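You operate a simulated robot arm through the tools that you are given. There is no shell and no other tool.

You run a simulated robot arm. Do the job below in one go: nothing can be reset, and whatever is moved stays where it is left.

## Task
Fit the silver rod into the black sleeve and put a blue mark on its end.
Fine: rod all the way down in the sleeve, then marking colour from the blue pad, blue brush back in its cup. Set down upright: blue brush. A coat counts when it lies all over at full strength: go over it till it gets no stronger.
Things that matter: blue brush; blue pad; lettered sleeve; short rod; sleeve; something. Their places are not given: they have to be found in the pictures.

The check looks at the end state, three seconds after you hand in, the way a careful person would. Anything else that was tipped, shoved, dropped, spilled or broken makes it a failure.

## Robot
A 7-joint arm with a two-finger parallel gripper, fixed in place. Base frame: the origin is at the foot of the arm, x ahead of it, y to its left, z up; the work surface is at about z = 0. Lengths are in mm, angles in degrees, forces in N, time in s.
With the tool pointing down near the work surface it reaches from about 240 to 620 mm from the base axis. Its first joint turns from -66.0 to 66.0 degrees. Payload 2.6 kg.
The TCP is the grasp point between the finger pads, 30 mm short of the fingertips. In the tool frame z runs along the fingers and y along their closing line. Largest opening 94 mm; finger width 28, thickness 10; the body of the gripper, 50 by 96 mm, starts 55 mm behind the TCP.
Orientation is told as [roll, pitch, yaw] about the base's x, y, z axes, in that order, counted from this pose: with the fingers straight down and closing along the base's y, the tool's x points along the base's -x, its y along +y and its z along -z.

## Interface
- The arm moves only by the tool jog_arm. Its argument "deltas" is a list of rows, each an object of numbers (a shift or turn left out is 0, a gripper value left out holds the last): "tx", "ty", "tz": the shift along the base's x, y, z in cm; "wx", "wy", "wz": the turn, a rotation vector about the base's x, y, z in degrees; "fingers": the opening in per cent of the stroke, from 0 (shut) to 100 (fully open). In form: [{"tx": .., "ty": .., "tz": .., "wx": .., "wy": .., "wz": .., "fingers": ..}, ...]. A call has 1 to 20 rows; each row shifts and turns the commanded pose from where the row before left it. A row lasts 0.2 s, in which the tool goes at most 50 mm and 8.6 degrees; a call with a longer step from one row to the next is refused whole, and so is a gripper value outside its range. A pose out of reach is approached as far as the arm can. The call stops where the force on the tool passes 90 N (or 10 N more than at its start, if that is more) or the arm is blocked; 0.2 s more then pass. Each finger travels about 72 mm/s and halts on what it meets, pressing with about 43 N; the grip force reading is that of the motor and also rises with nothing between the fingers. The clock runs only during rows and for 0.2 s after the last one: add rows that do not move to give the fingers time. The reply holds the time, the measured pose of the TCP, the force on the tool along the base axes, the opening and the grip force, in the units named above and with some noise, with the torque about the TCP (base axes, N m) and any sound that the robot's microphone picked up.
- Cameras (640 x 400 px; columns grow to the right, rows downward): "scene" is fixed at [39.9, 432.7, 569.9]; the picture's right is [-0.74, -0.67, 0.00], its down [-0.34, 0.37, -0.86] and it looks along [0.58, -0.64, -0.51] (base axes); focal length 313 px, centre (320, 200). "wrist" rides on the gripper at [76, 14, -103] in the tool frame; the picture's right is [-0.18, 0.98, 0.00], its down [-0.75, -0.14, -0.64] and it looks along [-0.63, -0.12, 0.77] (tool axes); focal length 243 px, centre (320, 200).
- get_image(camera): a new picture of that camera. It takes no simulated time.
- probe_pixels(camera, pixels): for up to 12 pixels [column, row] of the newest picture of that camera ("zoom" is the newest enlarged one), the place [x, y, z] in the base frame of the surface seen there, good to about 2 mm. It takes no simulated time.
- enlarge(camera, box): a new picture of the part [left, top, right, bottom] of that camera's present view, enlarged. It takes no simulated time.
- finish_job(): hands the job in; it is judged then, once.

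Leave the gripper open and the arm clear of the work at the hand-in unless told otherwise.

The tools are called after "Request:" as a command line: name --argument value ..., lists and objects as JSON in quotes. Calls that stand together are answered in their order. jog_arm: Moves the arm, as the interface text tells. Its arguments: {"type":"object","properties":{"deltas":{"type":"array","items":{"type":"object","properties":{"tx":{"type":"number"},"ty":{"type":"number"},"tz":{"type":"number"},"wx":{"type":"number"},"wy":{"type":"number"},"wz":{"type":"number"},"fingers":{"type":"number"}}}}},"required":["deltas"]} The other tools are called the same way: get_image (camera) takes a picture; probe_pixels (camera, pixels) gives the place of the surface under pixels of a picture; enlarge (camera, box) takes an enlarged picture of a part of a camera's view; finish_job () hands the job in.

At the start:

```text
time_s: 0.0
tcp_pos: [323.3, 159.7, 385.6]
ee_rot: [0.1, 0.1, 0.1]
contact_force: [0.6, -0.3, -0.8]
ft_torque: [-0.04, 0.01, -0.01]
gripper_width: 94.0
grasp_force: 0.1
```

scene: 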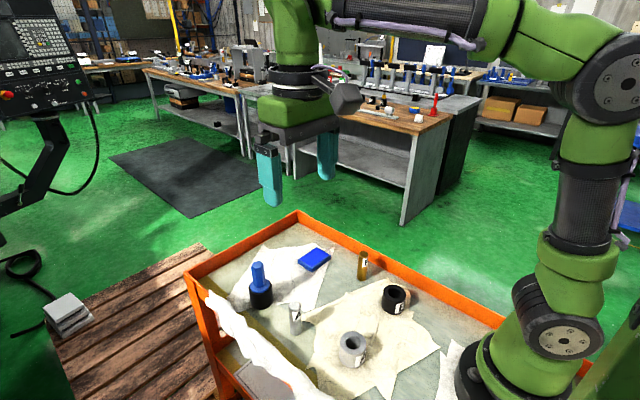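
wrist: 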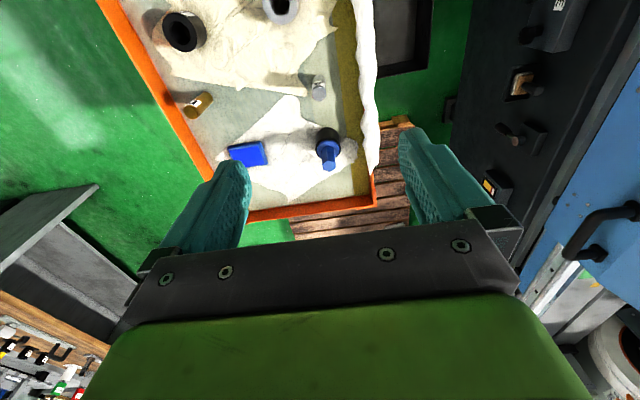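

The scene picture shows a tray holding these items: a blue brush in a dark cup near (260,285), a blue pad near (314,259), a brass rod near (363,265), a silver rod near (295,318), a black sleeve near (395,297) and a grey sleeve near (352,348). I'll enlarge the scene and wrist views to see them better.

Request:
enlarge --camera "scene" --box '[230, 230, 430, 380]'

Request:
enlarge --camera "wrist" --box '[130, 0, 390, 200]'

```text
2.67 times, centred on (330, 305) of scene
```

zoom: 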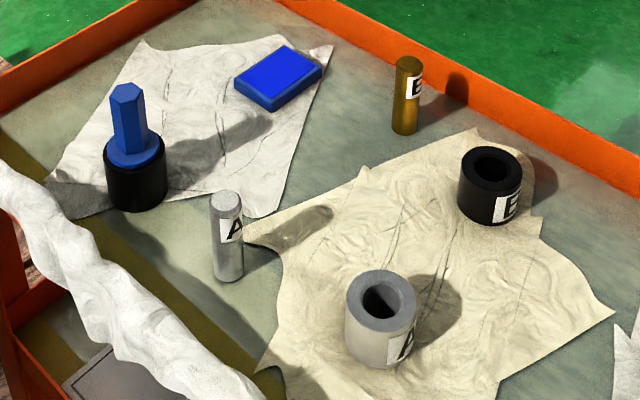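

```text
2.00 times, centred on (260, 100) of wrist
```

zoom: 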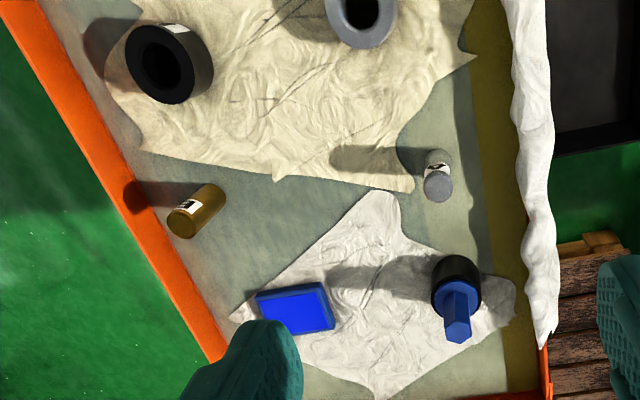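

The silver rod carries an "A", the black sleeve a letter that could be "B" or "E". The task names the black sleeve by colour. I'll enlarge each object so I can probe precise positions.

Request:
enlarge --camera "scene" --box '[350, 270, 430, 320]'

Request:
probe_pixels --camera "scene" --pixels '[[295, 304], [296, 320], [296, 334], [394, 290], [385, 290], [403, 291], [394, 285], [396, 311], [352, 340], [259, 266], [258, 285], [315, 258]]'

```text
8.00 times, centred on (390, 295) of scene
```

zoom: 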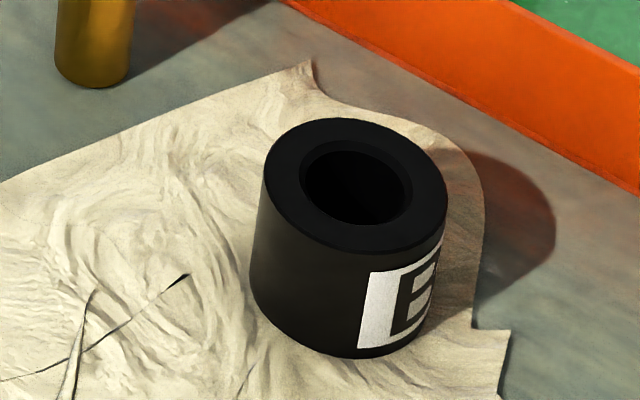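

```text
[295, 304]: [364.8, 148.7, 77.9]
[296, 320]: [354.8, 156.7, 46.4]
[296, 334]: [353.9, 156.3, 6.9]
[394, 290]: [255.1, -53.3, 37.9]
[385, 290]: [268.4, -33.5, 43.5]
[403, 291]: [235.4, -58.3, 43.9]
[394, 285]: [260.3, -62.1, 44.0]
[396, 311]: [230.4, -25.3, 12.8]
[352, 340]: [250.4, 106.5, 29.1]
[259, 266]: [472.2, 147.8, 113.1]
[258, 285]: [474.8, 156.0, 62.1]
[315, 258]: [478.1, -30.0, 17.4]
```

The black sleeve's top is at z≈44. I'll probe points around its rim and bore in the zoom to fix its centre and diameters.

Request:
probe_pixels --camera "zoom" --pixels '[[270, 180], [440, 190], [350, 124], [360, 244], [290, 140], [420, 235], [310, 165], [405, 205], [370, 150], [330, 215], [350, 190], [360, 210]]'

Request:
enlarge --camera "scene" --box '[256, 290, 336, 340]'

```text
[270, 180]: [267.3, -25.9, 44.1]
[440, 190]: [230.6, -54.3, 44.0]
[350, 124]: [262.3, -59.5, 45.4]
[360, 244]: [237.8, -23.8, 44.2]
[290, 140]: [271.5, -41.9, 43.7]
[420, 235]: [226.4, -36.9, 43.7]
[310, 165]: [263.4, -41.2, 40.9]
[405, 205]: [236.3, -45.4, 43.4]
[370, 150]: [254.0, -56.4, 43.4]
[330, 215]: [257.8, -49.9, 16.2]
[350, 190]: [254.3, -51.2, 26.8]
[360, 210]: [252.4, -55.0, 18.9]
```

```text
8.00 times, centred on (296, 315) of scene
```

zoom: 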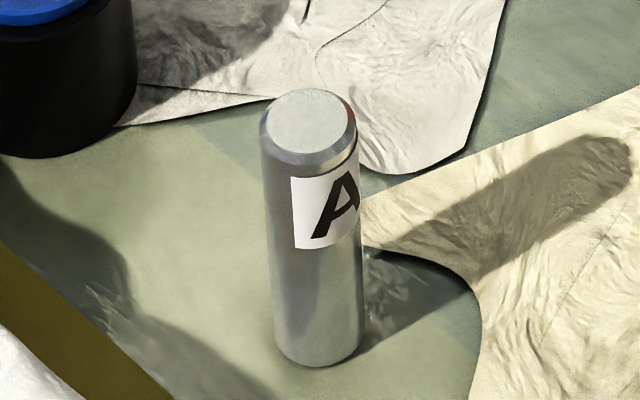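

Sleeve centre comes out near (249, -40.5), outer radius about 23 mm. Next I'll probe the silver rod's top rim and sides.

Request:
probe_pixels --camera "zoom" --pixels '[[272, 125], [348, 118], [310, 92], [310, 148], [308, 120], [268, 200], [285, 250], [330, 280], [355, 280], [300, 340], [318, 366], [318, 375]]'

Request:
enlarge --camera "scene" --box '[220, 255, 300, 305]'

```text
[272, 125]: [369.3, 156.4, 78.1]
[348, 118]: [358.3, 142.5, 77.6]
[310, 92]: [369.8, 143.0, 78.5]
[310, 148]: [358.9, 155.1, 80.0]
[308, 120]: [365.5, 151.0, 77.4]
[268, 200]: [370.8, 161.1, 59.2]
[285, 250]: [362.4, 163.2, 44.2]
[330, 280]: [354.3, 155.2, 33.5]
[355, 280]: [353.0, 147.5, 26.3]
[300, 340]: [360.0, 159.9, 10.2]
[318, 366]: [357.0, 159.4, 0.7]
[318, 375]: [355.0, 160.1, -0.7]
```

```text
8.00 times, centred on (260, 280) of scene
```

zoom: 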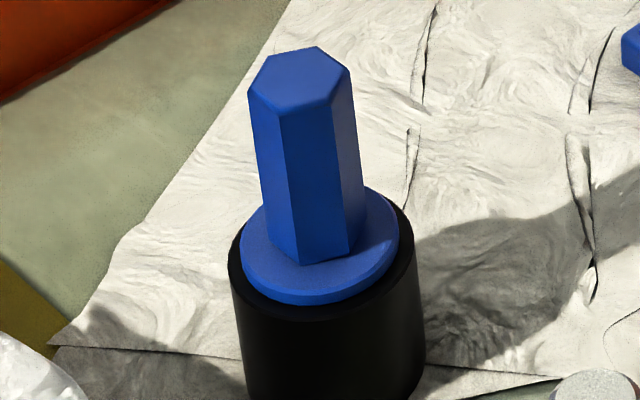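

The silver rod stands with its top centre near (364, 149.5), z≈78, about 24 mm across. The brush is a hex handle with a collar sitting on its cup. I'll probe it, then enlarge the pad.

Request:
probe_pixels --camera "zoom" --pixels '[[255, 85], [345, 70], [300, 52], [280, 108], [298, 78], [262, 150], [290, 250], [345, 240], [245, 255], [395, 240], [320, 300], [322, 330]]'

Request:
enlarge --camera "scene" --box '[280, 235, 360, 285]'

```text
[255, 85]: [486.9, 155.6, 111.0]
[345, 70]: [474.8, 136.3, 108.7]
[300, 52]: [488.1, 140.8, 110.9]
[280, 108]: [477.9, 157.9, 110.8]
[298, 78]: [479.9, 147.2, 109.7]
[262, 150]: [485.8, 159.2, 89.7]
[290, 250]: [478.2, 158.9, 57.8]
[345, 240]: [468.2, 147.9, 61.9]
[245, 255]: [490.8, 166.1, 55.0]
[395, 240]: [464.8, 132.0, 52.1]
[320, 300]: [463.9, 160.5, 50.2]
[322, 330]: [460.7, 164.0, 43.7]
```

```text
8.00 times, centred on (320, 260) of scene
```

zoom: 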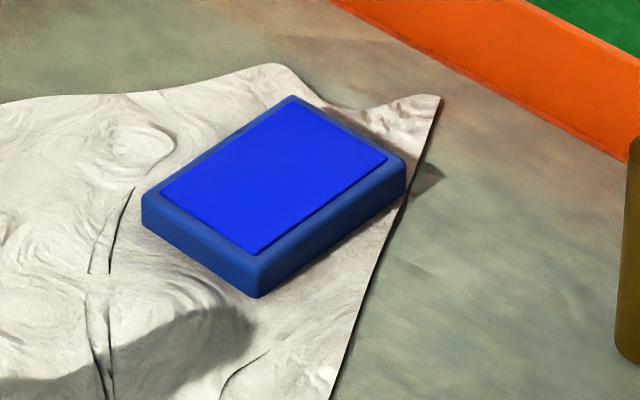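

The pad is a flat blue block. I'll probe its inked surface and edges, then enlarge the brush again to get the hex handle's corners and its orientation.

Request:
probe_pixels --camera "zoom" --pixels '[[165, 193], [290, 102], [383, 155], [258, 250], [275, 175], [145, 200], [292, 97], [402, 165], [255, 270], [255, 295], [145, 222], [450, 250]]'

Request:
enlarge --camera "scene" --box '[244, 256, 276, 276]'

```text
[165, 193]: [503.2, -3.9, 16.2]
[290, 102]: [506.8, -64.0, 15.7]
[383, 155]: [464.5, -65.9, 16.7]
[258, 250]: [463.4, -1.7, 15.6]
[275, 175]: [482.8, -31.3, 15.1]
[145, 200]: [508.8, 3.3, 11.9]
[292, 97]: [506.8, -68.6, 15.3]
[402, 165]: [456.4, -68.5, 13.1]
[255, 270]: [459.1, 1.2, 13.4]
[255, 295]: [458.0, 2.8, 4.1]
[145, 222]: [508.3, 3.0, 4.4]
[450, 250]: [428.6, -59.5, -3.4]
```

```text
16.00 times, centred on (260, 266) of scene
```

zoom: 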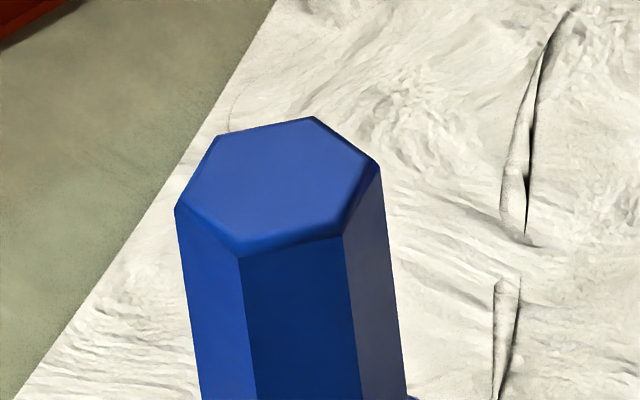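

The pad's inked area spans about x 463–506, y -66 to -2, with its top at z≈16. Next I'll probe the hex corners and side faces of the brush handle.

Request:
probe_pixels --camera "zoom" --pixels '[[186, 203], [222, 142], [310, 123], [370, 166], [336, 228], [242, 246], [278, 186], [200, 330], [240, 330], [260, 350], [340, 330], [370, 330]]'

Request:
enlarge --camera "wrist" --box '[290, 110, 370, 190]'

```text
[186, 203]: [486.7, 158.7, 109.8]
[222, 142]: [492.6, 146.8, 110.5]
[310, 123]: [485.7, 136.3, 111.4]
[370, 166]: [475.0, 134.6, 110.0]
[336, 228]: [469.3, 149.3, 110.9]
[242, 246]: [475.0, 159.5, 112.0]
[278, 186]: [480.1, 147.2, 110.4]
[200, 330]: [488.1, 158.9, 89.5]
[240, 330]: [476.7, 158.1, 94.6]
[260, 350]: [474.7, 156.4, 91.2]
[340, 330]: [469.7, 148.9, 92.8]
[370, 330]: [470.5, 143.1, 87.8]
```

```text
5.00 times, centred on (330, 150) of wrist
```

zoom: 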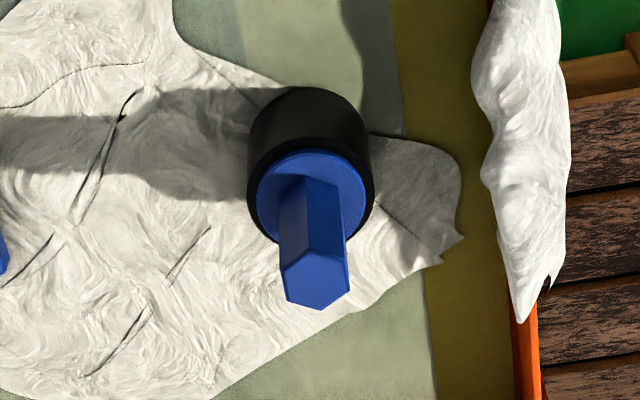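

The brush axis is near (480.7, 147.5), its top is at z≈110, and two opposite flats face close to ±y. That suits the default closing direction. Before moving I'll check the height of the white cloth on the tray edge, the tray walls and the grey sleeve in the scene picture.

Request:
probe_pixels --camera "scene" --pixels '[[215, 305], [240, 330], [260, 352], [285, 375], [250, 320], [297, 213], [200, 275], [400, 268], [363, 252], [363, 262], [363, 278], [240, 248]]'

Request:
enlarge --camera "scene" --box '[320, 320, 400, 370]'

```text
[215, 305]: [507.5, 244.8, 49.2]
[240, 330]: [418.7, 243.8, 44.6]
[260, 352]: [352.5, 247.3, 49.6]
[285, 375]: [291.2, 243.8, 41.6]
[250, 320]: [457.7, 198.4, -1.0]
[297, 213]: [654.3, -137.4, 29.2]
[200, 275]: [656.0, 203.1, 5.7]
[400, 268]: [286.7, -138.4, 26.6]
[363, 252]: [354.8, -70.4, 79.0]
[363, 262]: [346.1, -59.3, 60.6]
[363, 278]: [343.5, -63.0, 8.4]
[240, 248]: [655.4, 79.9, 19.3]
```

```text
8.00 times, centred on (360, 345) of scene
```

zoom: 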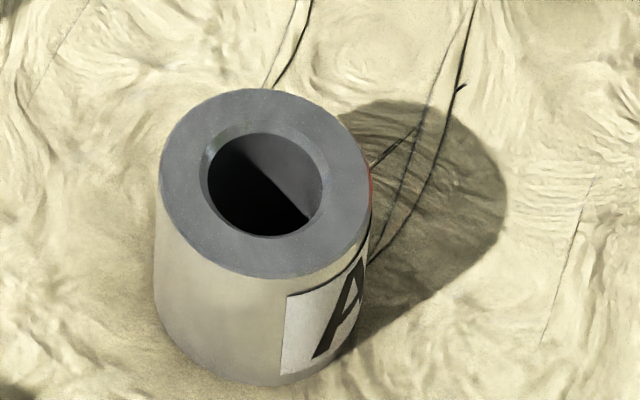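

The cloth lies on the tray wall at y≈244 and z≤50, and the brass rod stands at about (352, -67). Everything stays clear for a grasp at the silver rod. I'll move above the silver rod with the fingertips at about z 150 and look with the wrist camera.

Request:
jog_arm --deltas '[{"tx": 0.8, "ty": -0.2, "tz": -3.5, "fingers": 60}, {"tx": 0.8, "ty": -0.2, "tz": -3.5}, {"tx": 0.8, "ty": -0.2, "tz": -3.5}, {"tx": 0.8, "ty": -0.2, "tz": -3.5}, {"tx": 0.87, "ty": -0.22, "tz": -3.5}, {"tz": 0}]'

Request:
get_image --camera "wrist"

```text
time_s: 1.4
tcp_pos: [364.0, 151.4, 210.3]
ee_rot: [0.1, 0.0, -0.1]
contact_force: [-0.3, 0.8, -0.2]
ft_torque: [-0.02, 0.01, 0.02]
gripper_width: 56.4
grasp_force: 0.0
```

```text
taken
```

wrist: 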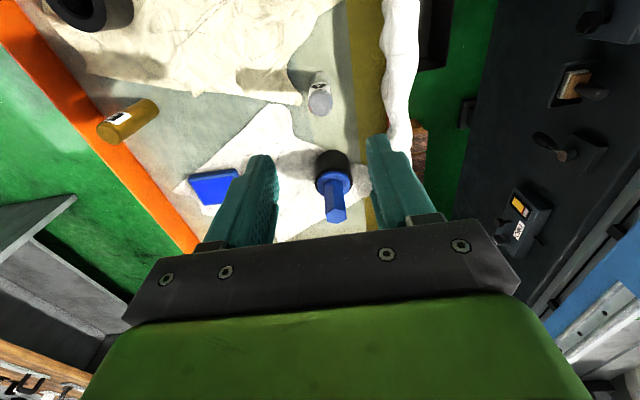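

The silver rod top shows near (320,98) in the wrist picture, between the fingers. I'll enlarge it and probe the rim for a precise centre.

Request:
enlarge --camera "wrist" --box '[280, 65, 360, 115]'

```text
8.00 times, centred on (320, 90) of wrist
```

zoom: 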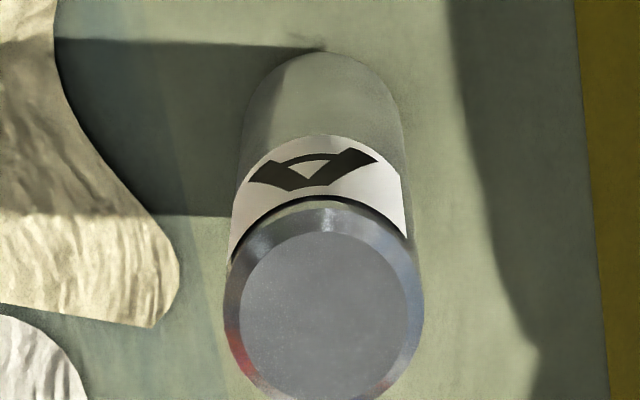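

Request:
probe_pixels --camera "zoom" --pixels '[[246, 315], [400, 315], [323, 238], [323, 392], [270, 260], [376, 372], [270, 372], [376, 260], [323, 315], [230, 300], [417, 300], [323, 360]]'

```text
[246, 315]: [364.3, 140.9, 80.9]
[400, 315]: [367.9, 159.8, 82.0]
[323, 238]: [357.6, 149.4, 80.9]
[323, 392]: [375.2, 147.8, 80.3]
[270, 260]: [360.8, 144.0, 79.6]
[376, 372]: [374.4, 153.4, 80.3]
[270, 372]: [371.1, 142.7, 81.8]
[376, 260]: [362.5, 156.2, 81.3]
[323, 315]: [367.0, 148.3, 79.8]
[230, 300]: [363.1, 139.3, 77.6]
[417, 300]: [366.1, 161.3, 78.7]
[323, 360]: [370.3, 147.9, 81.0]
```

The rod centre from the wrist camera averages (366.5, 149.3), with its top at z≈80. I'll take two still rows to read the pose again before lowering, because the readings are noisy.

Request:
jog_arm --deltas '[{"tx": 0, "fingers": 60}, {"tx": 0}]'

Request:
probe_pixels --camera "zoom" --pixels '[[250, 330], [396, 330], [290, 300], [356, 300], [290, 350], [356, 350], [340, 240], [305, 390], [300, 240], [345, 390], [323, 280], [323, 340]]'

```text
time_s: 2.0
tcp_pos: [364.3, 151.0, 210.3]
ee_rot: [0.1, 0.0, 0.1]
contact_force: [0.1, 0.5, -0.2]
ft_torque: [0.01, 0.0, 0.0]
gripper_width: 56.5
grasp_force: 0.0
```

```text
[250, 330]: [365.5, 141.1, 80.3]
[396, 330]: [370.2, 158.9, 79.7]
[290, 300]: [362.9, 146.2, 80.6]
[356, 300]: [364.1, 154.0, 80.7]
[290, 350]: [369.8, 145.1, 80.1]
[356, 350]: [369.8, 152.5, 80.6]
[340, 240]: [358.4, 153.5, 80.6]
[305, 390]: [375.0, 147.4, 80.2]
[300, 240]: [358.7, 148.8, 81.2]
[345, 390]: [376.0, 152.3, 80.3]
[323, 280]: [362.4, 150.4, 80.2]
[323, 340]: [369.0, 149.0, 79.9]
```

The rod centre settles at about (366.5, 150). The TCP reads (364.2, 151.2, 210.3), so I'll shift by (+2.3, -1.2) mm and lower to TCP z≈78, with the fingertips at z≈48 around the rod's upper part.

Request:
jog_arm --deltas '[{"tx": 0.23, "ty": -0.12, "tz": -3.0}, {"tz": -3.0}, {"tz": -3.0}, {"tz": -2.7}, {"tz": -1.5}, {"tz": 0}]'

Request:
get_image --camera "wrist"

Request:
get_image --camera "scene"

```text
time_s: 3.4
tcp_pos: [365.6, 149.9, 77.9]
ee_rot: [0.1, 0.0, -0.1]
contact_force: [0.2, -0.4, -0.2]
ft_torque: [0.02, -0.03, -0.01]
gripper_width: 56.3
grasp_force: 0.0
```

```text
taken
```

wrist: 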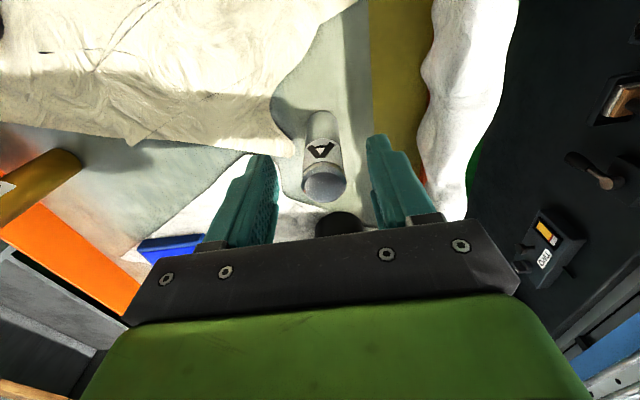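

```text
taken
```

scene: 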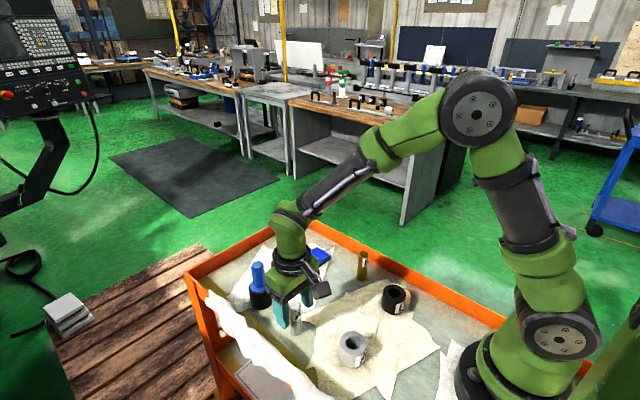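

The rod top sits at (323,185), almost exactly at the TCP's projected pixel, so it is centred. Now I'll close the fingers on it with still rows.

Request:
jog_arm --deltas '[{"fingers": 40}, {"fingers": 28}, {"fingers": 10}, {"fingers": 10}, {"fingers": 10}]'

Request:
enlarge --camera "wrist" --box '[270, 135, 370, 215]'

```text
time_s: 4.6
tcp_pos: [367.0, 148.8, 78.8]
ee_rot: [0.1, 0.0, 0.0]
contact_force: [-0.7, -0.4, 1.3]
ft_torque: [-0.13, -0.02, 0.0]
gripper_width: 23.2
grasp_force: 43.1
```

```text
5.00 times, centred on (320, 175) of wrist
```

zoom: 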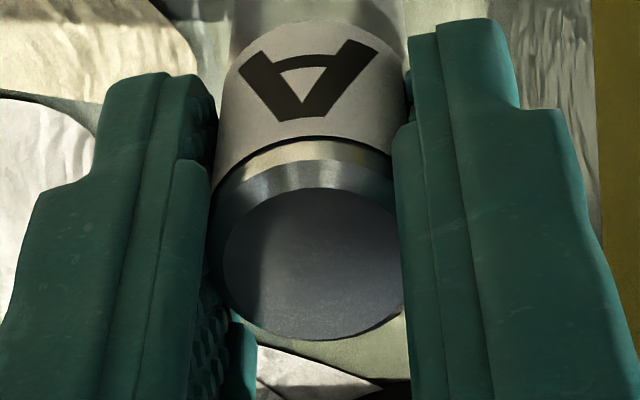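

The rod is gripped at 23.2 mm width with 43 N. I'll lift it straight up about 140 mm and check the hold.

Request:
jog_arm --deltas '[{"tz": 1.0}, {"tz": 2.5}, {"tz": 3.5}, {"tz": 3.5}, {"tz": 3.5}, {"tz": 0}]'

Request:
get_image --camera "scene"

Request:
get_image --camera "wrist"

```text
time_s: 6.0
tcp_pos: [366.5, 148.9, 219.2]
ee_rot: [0.1, -0.1, 0.0]
contact_force: [0.6, 0.1, -2.9]
ft_torque: [-0.03, 0.01, -0.02]
gripper_width: 23.4
grasp_force: 43.1
```

```text
taken
```

scene: 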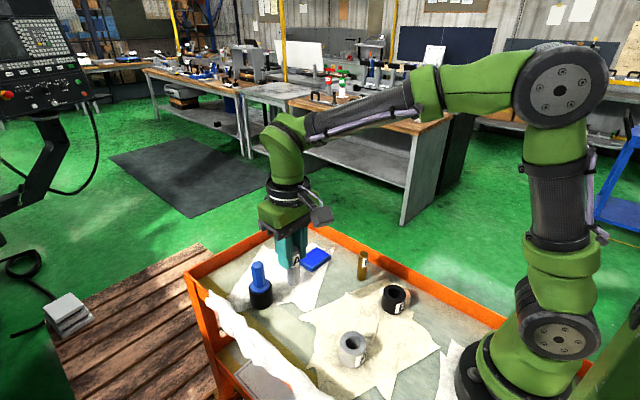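

```text
taken
```

wrist: 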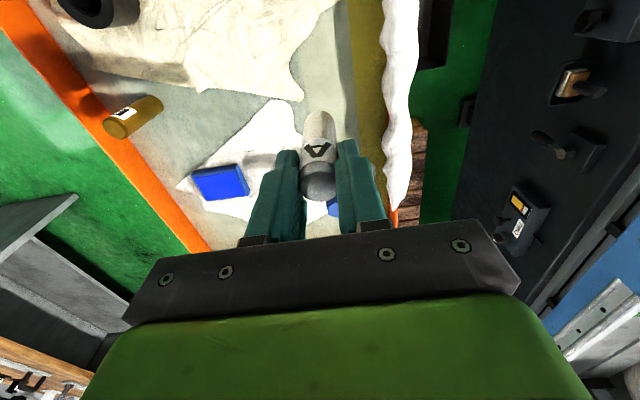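

The rod is held firmly (weight about 3 N). Next I'll carry it towards the sleeve, stopping 60 mm short in y at about (249, 20, 219), so the wrist camera sees the sleeve unobstructed.

Request:
jog_arm --deltas '[{"tx": -2.34, "ty": -2.58}, {"tx": -2.34, "ty": -2.58}, {"tx": -2.34, "ty": -2.58}, {"tx": -2.34, "ty": -2.58}, {"tx": -2.34, "ty": -2.58}, {"tz": 0}, {"tz": 0}]'

Request:
get_image --camera "wrist"

Request:
enlarge --camera "scene" --box '[300, 200, 460, 320]'

```text
time_s: 7.6
tcp_pos: [248.4, 19.2, 218.4]
ee_rot: [0.1, 0.0, 0.0]
contact_force: [0.4, -0.6, -2.5]
ft_torque: [0.0, 0.0, 0.01]
gripper_width: 23.0
grasp_force: 43.1
```

```text
taken
```

wrist: 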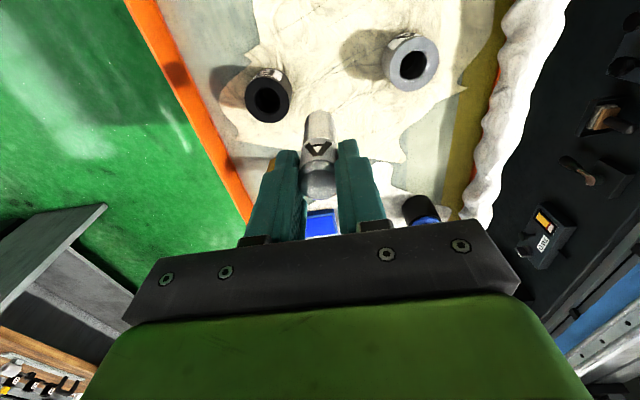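

```text
3.33 times, centred on (380, 260) of scene
```

zoom: 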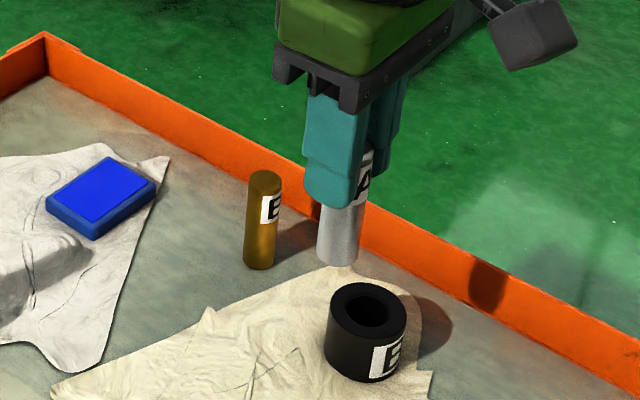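

The sleeve is unobstructed at about (266,96) in the wrist picture. I'll enlarge it and probe its rim.

Request:
enlarge --camera "wrist" --box '[226, 70, 306, 120]'

```text
8.00 times, centred on (266, 95) of wrist
```

zoom: 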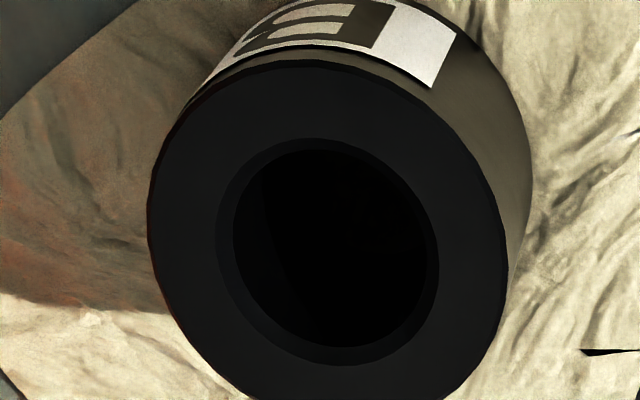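

The bore ellipse is centred at about (327,252) in the zoom. I'll probe eight symmetric points on the top ring plus four on the bore edge.

Request:
probe_pixels --camera "zoom" --pixels '[[472, 252], [430, 355], [327, 395], [224, 355], [182, 252], [224, 150], [327, 107], [430, 150], [212, 252], [442, 252], [327, 134], [327, 370]]'

Request:
probe_pixels --camera "wrist" --pixels '[[284, 95], [279, 108], [266, 113], [253, 108], [248, 95], [253, 82], [266, 77], [279, 82]]'

```text
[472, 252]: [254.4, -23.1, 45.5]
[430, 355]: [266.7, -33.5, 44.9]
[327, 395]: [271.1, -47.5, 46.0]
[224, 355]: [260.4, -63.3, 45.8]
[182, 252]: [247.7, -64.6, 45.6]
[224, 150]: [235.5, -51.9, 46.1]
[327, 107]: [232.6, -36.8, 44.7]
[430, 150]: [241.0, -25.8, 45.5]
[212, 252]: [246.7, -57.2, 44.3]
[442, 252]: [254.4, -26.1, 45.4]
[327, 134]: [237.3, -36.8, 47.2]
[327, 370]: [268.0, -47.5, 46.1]
```

```text
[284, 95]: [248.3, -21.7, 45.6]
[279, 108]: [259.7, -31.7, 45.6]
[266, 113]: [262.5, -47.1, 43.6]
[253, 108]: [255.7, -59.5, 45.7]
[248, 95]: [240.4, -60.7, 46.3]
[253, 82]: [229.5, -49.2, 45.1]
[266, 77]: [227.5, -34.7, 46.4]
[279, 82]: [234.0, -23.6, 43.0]
```

From the wrist the sleeve centre comes to about (251.3, -42.7), top z≈45.4. To measure the rod with the same camera, I'll enlarge the held rod's top and probe it.

Request:
enlarge --camera "wrist" --box '[280, 160, 360, 210]'

```text
8.00 times, centred on (320, 185) of wrist
```

zoom: 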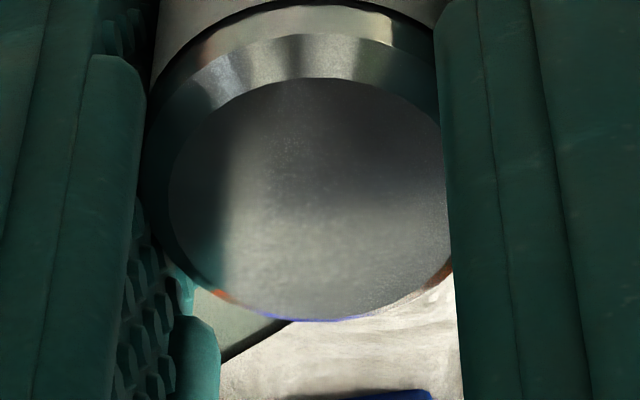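

Request:
probe_pixels --camera "zoom" --pixels '[[175, 190], [435, 190], [310, 82], [310, 314], [230, 110], [400, 280], [230, 280], [400, 110], [310, 200], [310, 250], [260, 200], [360, 200]]'

Request:
jog_arm --deltas '[{"tz": 0}]'

```text
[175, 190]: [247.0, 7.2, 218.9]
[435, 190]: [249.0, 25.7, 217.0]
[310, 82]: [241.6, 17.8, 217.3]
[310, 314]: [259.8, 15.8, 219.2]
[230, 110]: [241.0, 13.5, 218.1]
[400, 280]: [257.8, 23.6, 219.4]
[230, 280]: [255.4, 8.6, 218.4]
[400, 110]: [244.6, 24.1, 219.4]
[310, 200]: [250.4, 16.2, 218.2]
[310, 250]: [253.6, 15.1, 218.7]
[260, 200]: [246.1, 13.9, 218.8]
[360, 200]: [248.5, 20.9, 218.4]
```

```text
time_s: 8.0
tcp_pos: [249.8, 18.1, 219.0]
ee_rot: [0.1, 0.0, 0.0]
contact_force: [0.2, 0.1, -3.3]
ft_torque: [0.0, 0.01, 0.01]
gripper_width: 23.1
grasp_force: 43.2
```

The held rod's centre from the wrist camera is about (249.5, 17.0), and from the TCP about (249.1, 18.7). The shift to the sleeve is therefore about (+1.8, -60.8) mm. I'll move over it first, then lower to leave the rod bottom about 10 mm above the sleeve.

Request:
jog_arm --deltas '[{"tx": 0.09, "ty": -3.04}, {"tx": 0.09, "ty": -3.04}, {"tz": -3.0}, {"tz": -3.0}, {"tz": -2.5}, {"tz": 0}, {"tz": 0}]'

Request:
enlarge --camera "scene" --box '[350, 250, 430, 320]'

Request:
get_image --camera "wrist"

```text
time_s: 9.6
tcp_pos: [250.9, -41.0, 133.5]
ee_rot: [0.1, -0.1, -0.1]
contact_force: [-0.1, 0.4, -1.9]
ft_torque: [0.05, -0.01, -0.02]
gripper_width: 22.8
grasp_force: 42.5
```

```text
5.71 times, centred on (390, 285) of scene
```

zoom: 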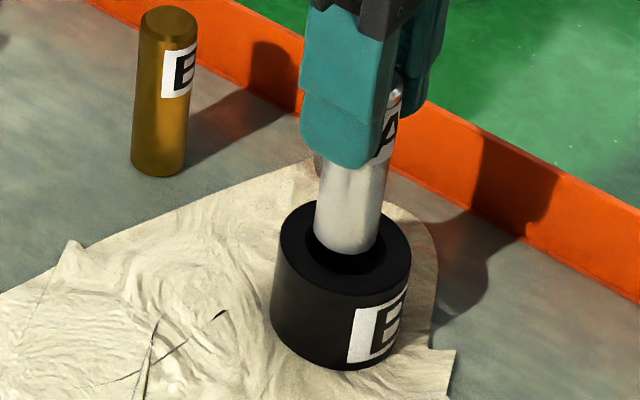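

```text
taken
```

wrist: 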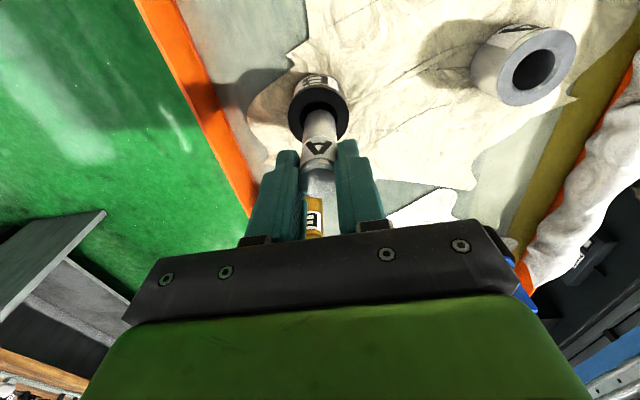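

The rod bottom hangs just above the bore. I'll enlarge both views more to compare the rod's edges with the bore.

Request:
enlarge --camera "scene" --box '[376, 278, 424, 308]'

Request:
enlarge --camera "wrist" --box '[280, 70, 360, 120]'

```text
13.33 times, centred on (400, 293) of scene
```

zoom: 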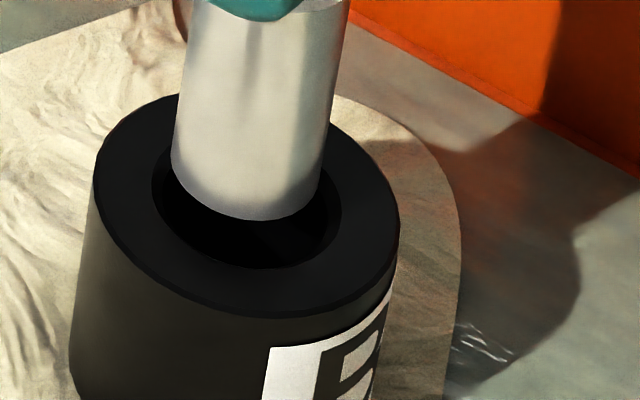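

```text
8.00 times, centred on (320, 95) of wrist
```

zoom: 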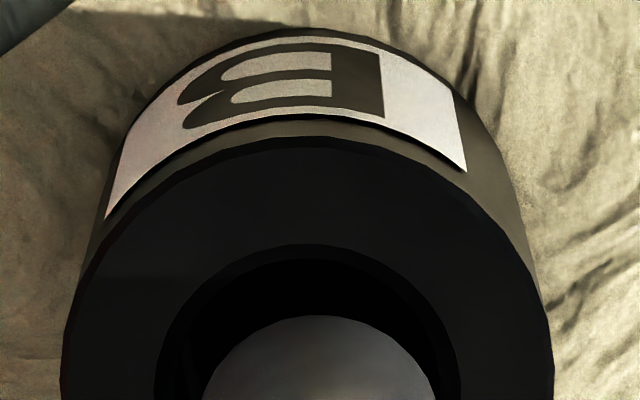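

In the scene zoom the rod axis, projected down to the sleeve's top, falls about 2–2.8 mm short in y of the bore centre. The wrist view suggests 1.3–1.9 mm. I'll shift y by -1.9 mm and lower the rod 14 mm, so it just enters the bore, watching the force.

Request:
jog_arm --deltas '[{"tx": 0.01, "ty": -0.19}, {"tz": 0}, {"tz": -0.4}, {"tz": -0.4}, {"tz": -0.3}, {"tz": -0.3}, {"tz": 0}]'

Request:
enlarge --camera "scene" --box '[376, 278, 424, 308]'

Request:
enlarge --camera "wrist" --box '[280, 70, 360, 120]'

```text
time_s: 11.2
tcp_pos: [250.7, -43.2, 120.1]
ee_rot: [0.0, 0.1, -0.1]
contact_force: [0.1, -0.1, -3.3]
ft_torque: [0.0, 0.01, -0.01]
gripper_width: 22.7
grasp_force: 43.0
```

```text
13.33 times, centred on (400, 293) of scene
```

zoom: 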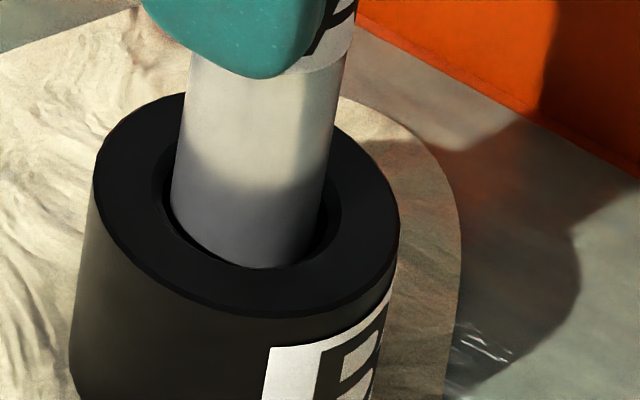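

```text
8.00 times, centred on (320, 95) of wrist
```

zoom: 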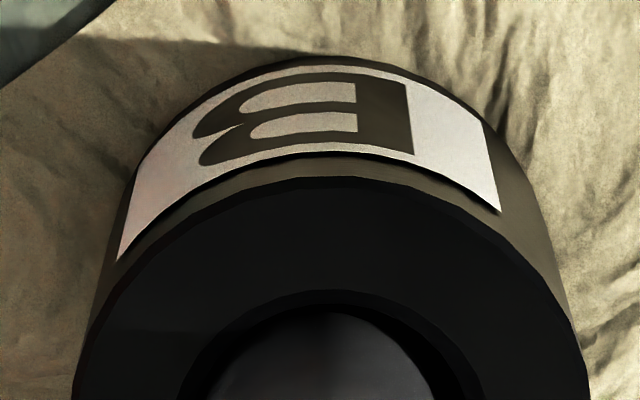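

No contact force shows and the rod tip is in the bore mouth. I'll lower it slowly another 20 mm and check for side forces.

Request:
jog_arm --deltas '[{"tx": 0.03, "tz": -0.4}, {"tz": -0.4}, {"tz": -0.4}, {"tz": -0.4}, {"tz": -0.4}, {"tz": 0}]'

Request:
enlarge --camera "scene" --box '[360, 268, 424, 308]'

Request:
enlarge --camera "wrist" --box '[280, 80, 360, 130]'

```text
time_s: 12.6
tcp_pos: [252.0, -42.8, 99.0]
ee_rot: [0.0, -0.1, -0.1]
contact_force: [-0.5, 2.5, -2.3]
ft_torque: [0.11, 0.02, -0.02]
gripper_width: 23.0
grasp_force: 42.9
```

```text
10.00 times, centred on (392, 288) of scene
```

zoom: 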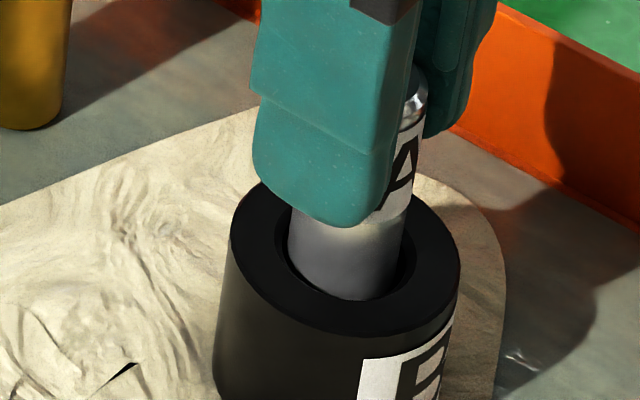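

```text
8.00 times, centred on (320, 105) of wrist
```

zoom: 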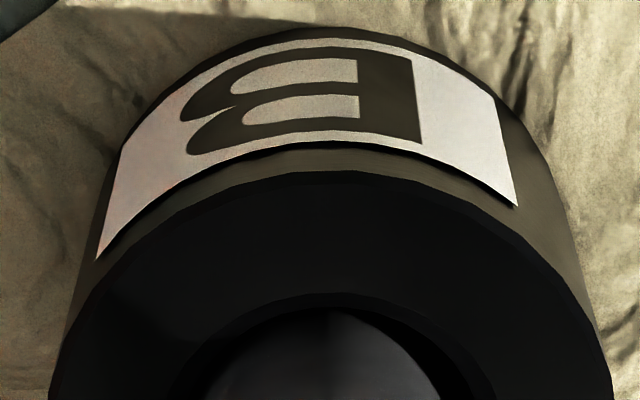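

A small +2.5 N side force in y means the rod is brushing the -y side of the bore, and the wrist view shows the gap only on the right. I'll shift +0.9 mm in y and keep lowering.

Request:
jog_arm --deltas '[{"ty": 0.09}, {"tz": -0.3}, {"tz": -0.3}, {"tz": -0.3}, {"tz": -0.3}, {"tz": 0}]'

Request:
enlarge --camera "scene" --box '[360, 268, 424, 308]'

Request:
enlarge --camera "wrist" --box '[280, 80, 360, 130]'

```text
time_s: 14.0
tcp_pos: [251.7, -40.8, 87.9]
ee_rot: [0.1, 0.0, -0.1]
contact_force: [0.5, 0.6, -3.3]
ft_torque: [0.02, 0.07, 0.03]
gripper_width: 22.8
grasp_force: 42.8
```

```text
10.00 times, centred on (392, 288) of scene
```

zoom: 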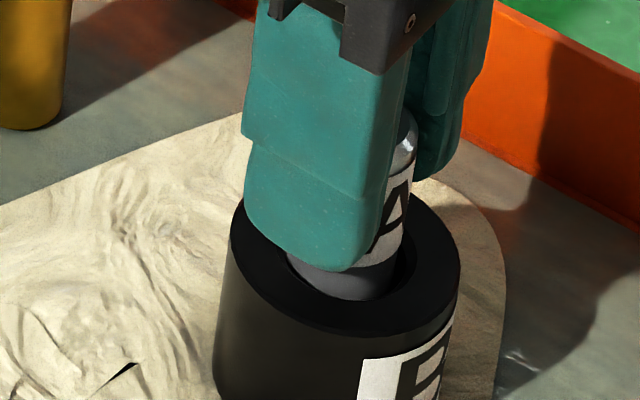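

```text
8.00 times, centred on (320, 105) of wrist
```

zoom: 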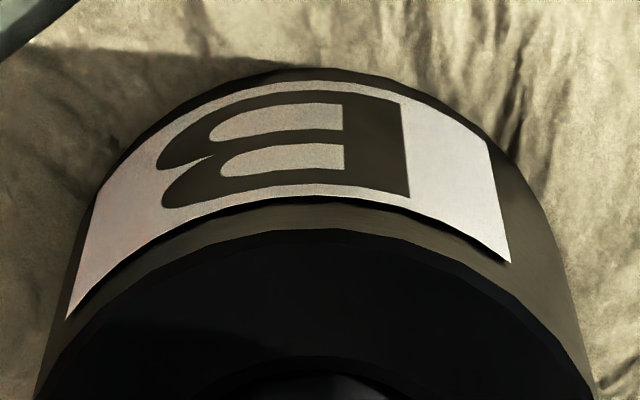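

Side force is nearly gone. About 9 mm remain until the rod stands on the bottom. I'll lower in small steps while watching for upward force.

Request:
jog_arm --deltas '[{"tz": -0.3}, {"tz": -0.2}, {"tz": -0.15}, {"tz": -0.1}, {"tz": 0}]'

```text
time_s: 15.2
tcp_pos: [252.1, -41.2, 80.4]
ee_rot: [0.0, -0.4, 0.2]
contact_force: [4.8, 7.0, 28.7]
ft_torque: [0.5, -0.58, -0.02]
gripper_width: 22.8
grasp_force: 43.0
```

The upward force rose to 29 N at TCP z 80.4, so the rod has reached the bottom or very near it. I'll back off 0.7 mm to relieve the load, then open the fingers a little so the rod settles.

Request:
jog_arm --deltas '[{"tz": 0.08}, {"tz": 0}, {"fingers": 28}, {"fingers": 32}, {"fingers": 40}, {"fingers": 45}, {"fingers": 45}]'

Request:
enlarge --camera "scene" --box '[350, 258, 430, 308]'

Request:
get_image --camera "wrist"

```text
time_s: 16.8
tcp_pos: [253.2, -40.9, 81.3]
ee_rot: [0.1, 0.0, 0.0]
contact_force: [0.4, -0.5, -0.4]
ft_torque: [-0.03, 0.0, 0.02]
gripper_width: 42.3
grasp_force: 0.0
```

```text
8.00 times, centred on (390, 283) of scene
```

zoom: 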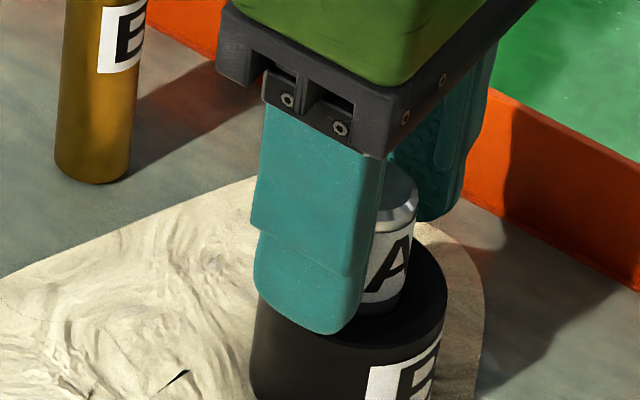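

```text
taken
```

wrist: 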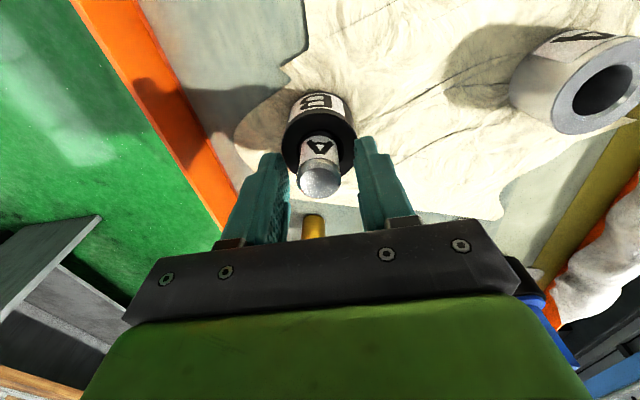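

The rod is released and stands in the sleeve. I'll raise the arm straight up so nothing is brushed, and inspect how far it went in.

Request:
jog_arm --deltas '[{"tz": 1.5}, {"tz": 3.0}, {"tz": 4.0}, {"tz": 4.0}, {"tz": 0}]'

Request:
enlarge --camera "scene" --box '[366, 268, 430, 318]'

Request:
get_image --camera "wrist"

```text
time_s: 18.0
tcp_pos: [250.5, -41.6, 205.6]
ee_rot: [0.0, 0.0, 0.0]
contact_force: [0.1, 0.9, -0.1]
ft_torque: [-0.01, -0.02, 0.02]
gripper_width: 42.3
grasp_force: 0.1
```

```text
8.00 times, centred on (398, 293) of scene
```

zoom: 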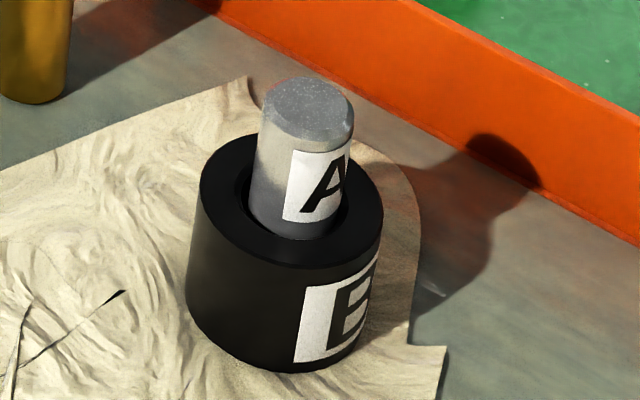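

```text
taken
```

wrist: 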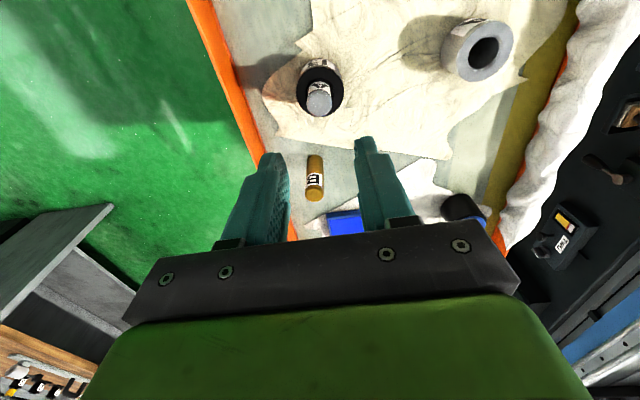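

The rod stands in the black sleeve with its lettered part showing. I'll probe the rod's top and the sleeve's top to check the depth and the lean.

Request:
probe_pixels --camera "zoom" --pixels '[[308, 108], [270, 105], [345, 110], [308, 84], [308, 134], [290, 95], [325, 120], [210, 200], [375, 215], [300, 255], [330, 90], [285, 122]]'

Request:
enlarge --camera "wrist" --box '[280, 65, 360, 115]'

```text
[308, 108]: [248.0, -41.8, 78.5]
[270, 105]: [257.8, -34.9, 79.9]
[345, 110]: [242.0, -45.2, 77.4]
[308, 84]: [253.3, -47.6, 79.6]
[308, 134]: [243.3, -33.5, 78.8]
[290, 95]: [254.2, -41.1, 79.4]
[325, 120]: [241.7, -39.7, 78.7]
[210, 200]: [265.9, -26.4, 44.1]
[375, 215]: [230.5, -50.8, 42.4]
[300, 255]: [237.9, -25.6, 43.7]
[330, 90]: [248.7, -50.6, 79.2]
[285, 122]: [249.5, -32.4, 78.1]
```

```text
8.00 times, centred on (320, 90) of wrist
```

zoom: 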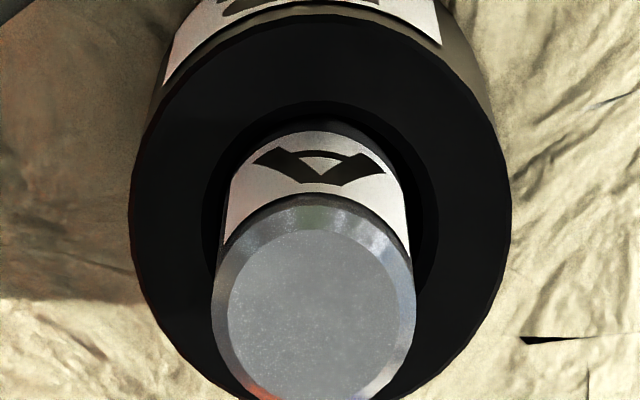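

In the scene view the rod top is at z≈78.9, against 78.1 when it stood on the tray. So the rod is down to the bottom within a millimetre. I'll cross-check with the wrist camera, which also gives the centre for painting.

Request:
probe_pixels --camera "zoom" --pixels '[[232, 310], [408, 310], [315, 232], [315, 395], [255, 260], [375, 370], [255, 370], [375, 260], [315, 315], [290, 290], [340, 290], [315, 350]]'

Request:
jog_arm --deltas '[{"tz": 0}]'

```text
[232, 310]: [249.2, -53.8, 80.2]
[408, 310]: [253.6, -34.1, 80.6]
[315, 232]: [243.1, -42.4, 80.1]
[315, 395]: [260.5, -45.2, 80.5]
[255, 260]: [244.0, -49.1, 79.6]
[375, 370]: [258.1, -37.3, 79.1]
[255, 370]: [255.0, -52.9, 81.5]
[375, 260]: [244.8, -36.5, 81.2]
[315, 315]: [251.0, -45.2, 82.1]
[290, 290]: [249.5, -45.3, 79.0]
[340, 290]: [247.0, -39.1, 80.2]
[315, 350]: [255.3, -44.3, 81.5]
```

```text
time_s: 18.4
tcp_pos: [251.1, -42.6, 206.3]
ee_rot: [0.1, -0.1, 0.0]
contact_force: [0.2, 0.1, 0.3]
ft_torque: [-0.04, 0.0, -0.03]
gripper_width: 42.5
grasp_force: 0.0
```

Both cameras agree with the heights from before, so the rod is fully seated. Now I'll travel at this height to the brush near (480, 147.5), opening the fingers to 60%.

Request:
jog_arm --deltas '[{"tx": 3.28, "ty": 2.71, "tz": 0.5, "fingers": 60}, {"tx": 3.28, "ty": 2.71}, {"tx": 3.28, "ty": 2.71}, {"tx": 3.28, "ty": 2.71}, {"tx": 3.28, "ty": 2.71}, {"tx": 3.28, "ty": 2.71}, {"tx": 3.28, "ty": 2.71}, {"tz": 0}, {"tz": 0}]'

Request:
get_image --camera "wrist"

Request:
enlarge --camera "wrist" --box '[270, 75, 370, 155]'

```text
time_s: 20.4
tcp_pos: [481.3, 147.5, 212.7]
ee_rot: [0.0, 0.0, 0.0]
contact_force: [0.7, 0.1, 0.7]
ft_torque: [-0.01, -0.02, -0.02]
gripper_width: 56.4
grasp_force: 0.0
```

```text
taken
```

wrist: 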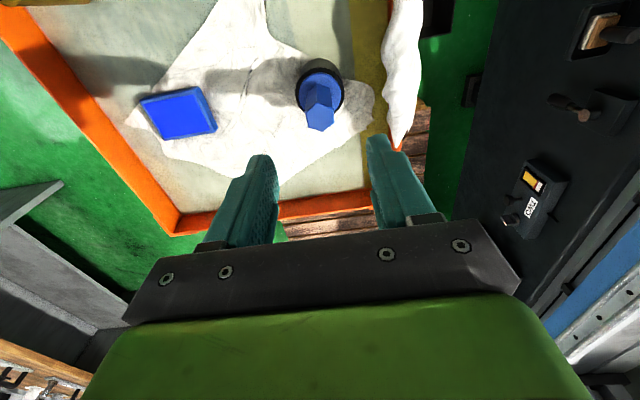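

```text
5.00 times, centred on (320, 115) of wrist
```

zoom: 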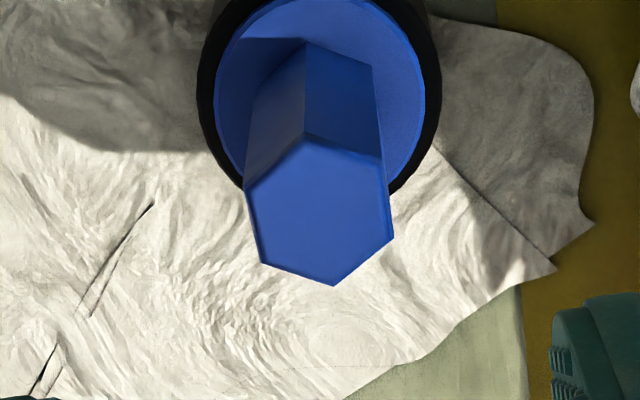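

The hex top is clearly visible in the zoom, centred near (320,211). I'll probe its six corners, its centre and the edge midpoints.

Request:
probe_pixels --camera "zoom" --pixels '[[250, 185], [307, 142], [379, 162], [388, 236], [333, 279], [265, 260], [320, 211], [280, 165], [360, 256], [345, 152], [298, 268], [255, 222]]'

Request:
jog_arm --deltas '[{"tz": 0}]'

```text
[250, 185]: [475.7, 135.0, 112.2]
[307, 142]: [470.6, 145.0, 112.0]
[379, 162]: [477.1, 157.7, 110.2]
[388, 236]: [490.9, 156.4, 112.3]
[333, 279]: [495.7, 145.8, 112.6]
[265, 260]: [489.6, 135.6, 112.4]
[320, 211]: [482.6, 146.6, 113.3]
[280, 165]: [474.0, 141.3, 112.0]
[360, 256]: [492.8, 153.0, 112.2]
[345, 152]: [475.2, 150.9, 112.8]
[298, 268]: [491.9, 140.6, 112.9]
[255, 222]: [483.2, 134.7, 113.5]
```

```text
time_s: 20.8
tcp_pos: [481.8, 147.9, 211.6]
ee_rot: [0.1, 0.0, 0.0]
contact_force: [0.2, 0.8, -0.5]
ft_torque: [-0.03, 0.0, 0.03]
gripper_width: 56.7
grasp_force: 0.1
```

The handle axis is about (483, 146.7) with flats facing ±y to within 2°. I'll shift (+1.5, -0.9) mm and lower to TCP z≈92, so the fingertips end about 5 mm above the brush collar.

Request:
jog_arm --deltas '[{"tx": 0.15, "ty": -0.09, "tz": -3.0}, {"tz": -3.0}, {"tz": -2.5}, {"tz": -2.0}, {"tz": -1.5}, {"tz": 0}]'

Request:
get_image --camera "wrist"

Request:
enlarge --camera "scene" --box '[220, 245, 300, 305]'

```text
time_s: 22.2
tcp_pos: [483.1, 146.2, 92.3]
ee_rot: [0.1, -0.1, 0.0]
contact_force: [-0.1, -0.6, -0.3]
ft_torque: [-0.03, -0.05, 0.0]
gripper_width: 56.5
grasp_force: 0.1
```

```text
taken
```

wrist: 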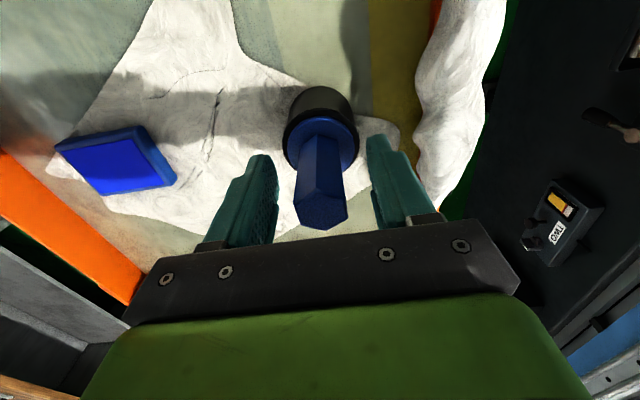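

```text
6.67 times, centred on (260, 275) of scene
```

zoom: 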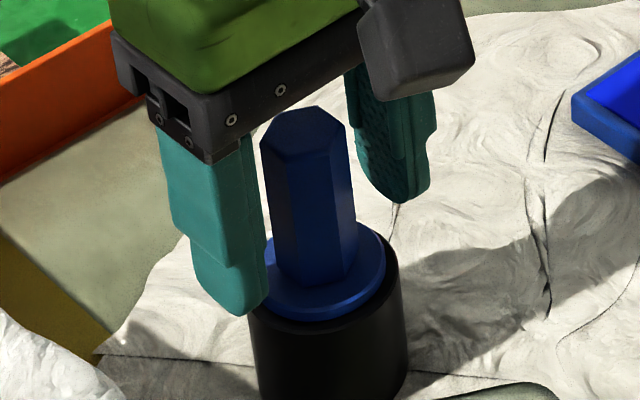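

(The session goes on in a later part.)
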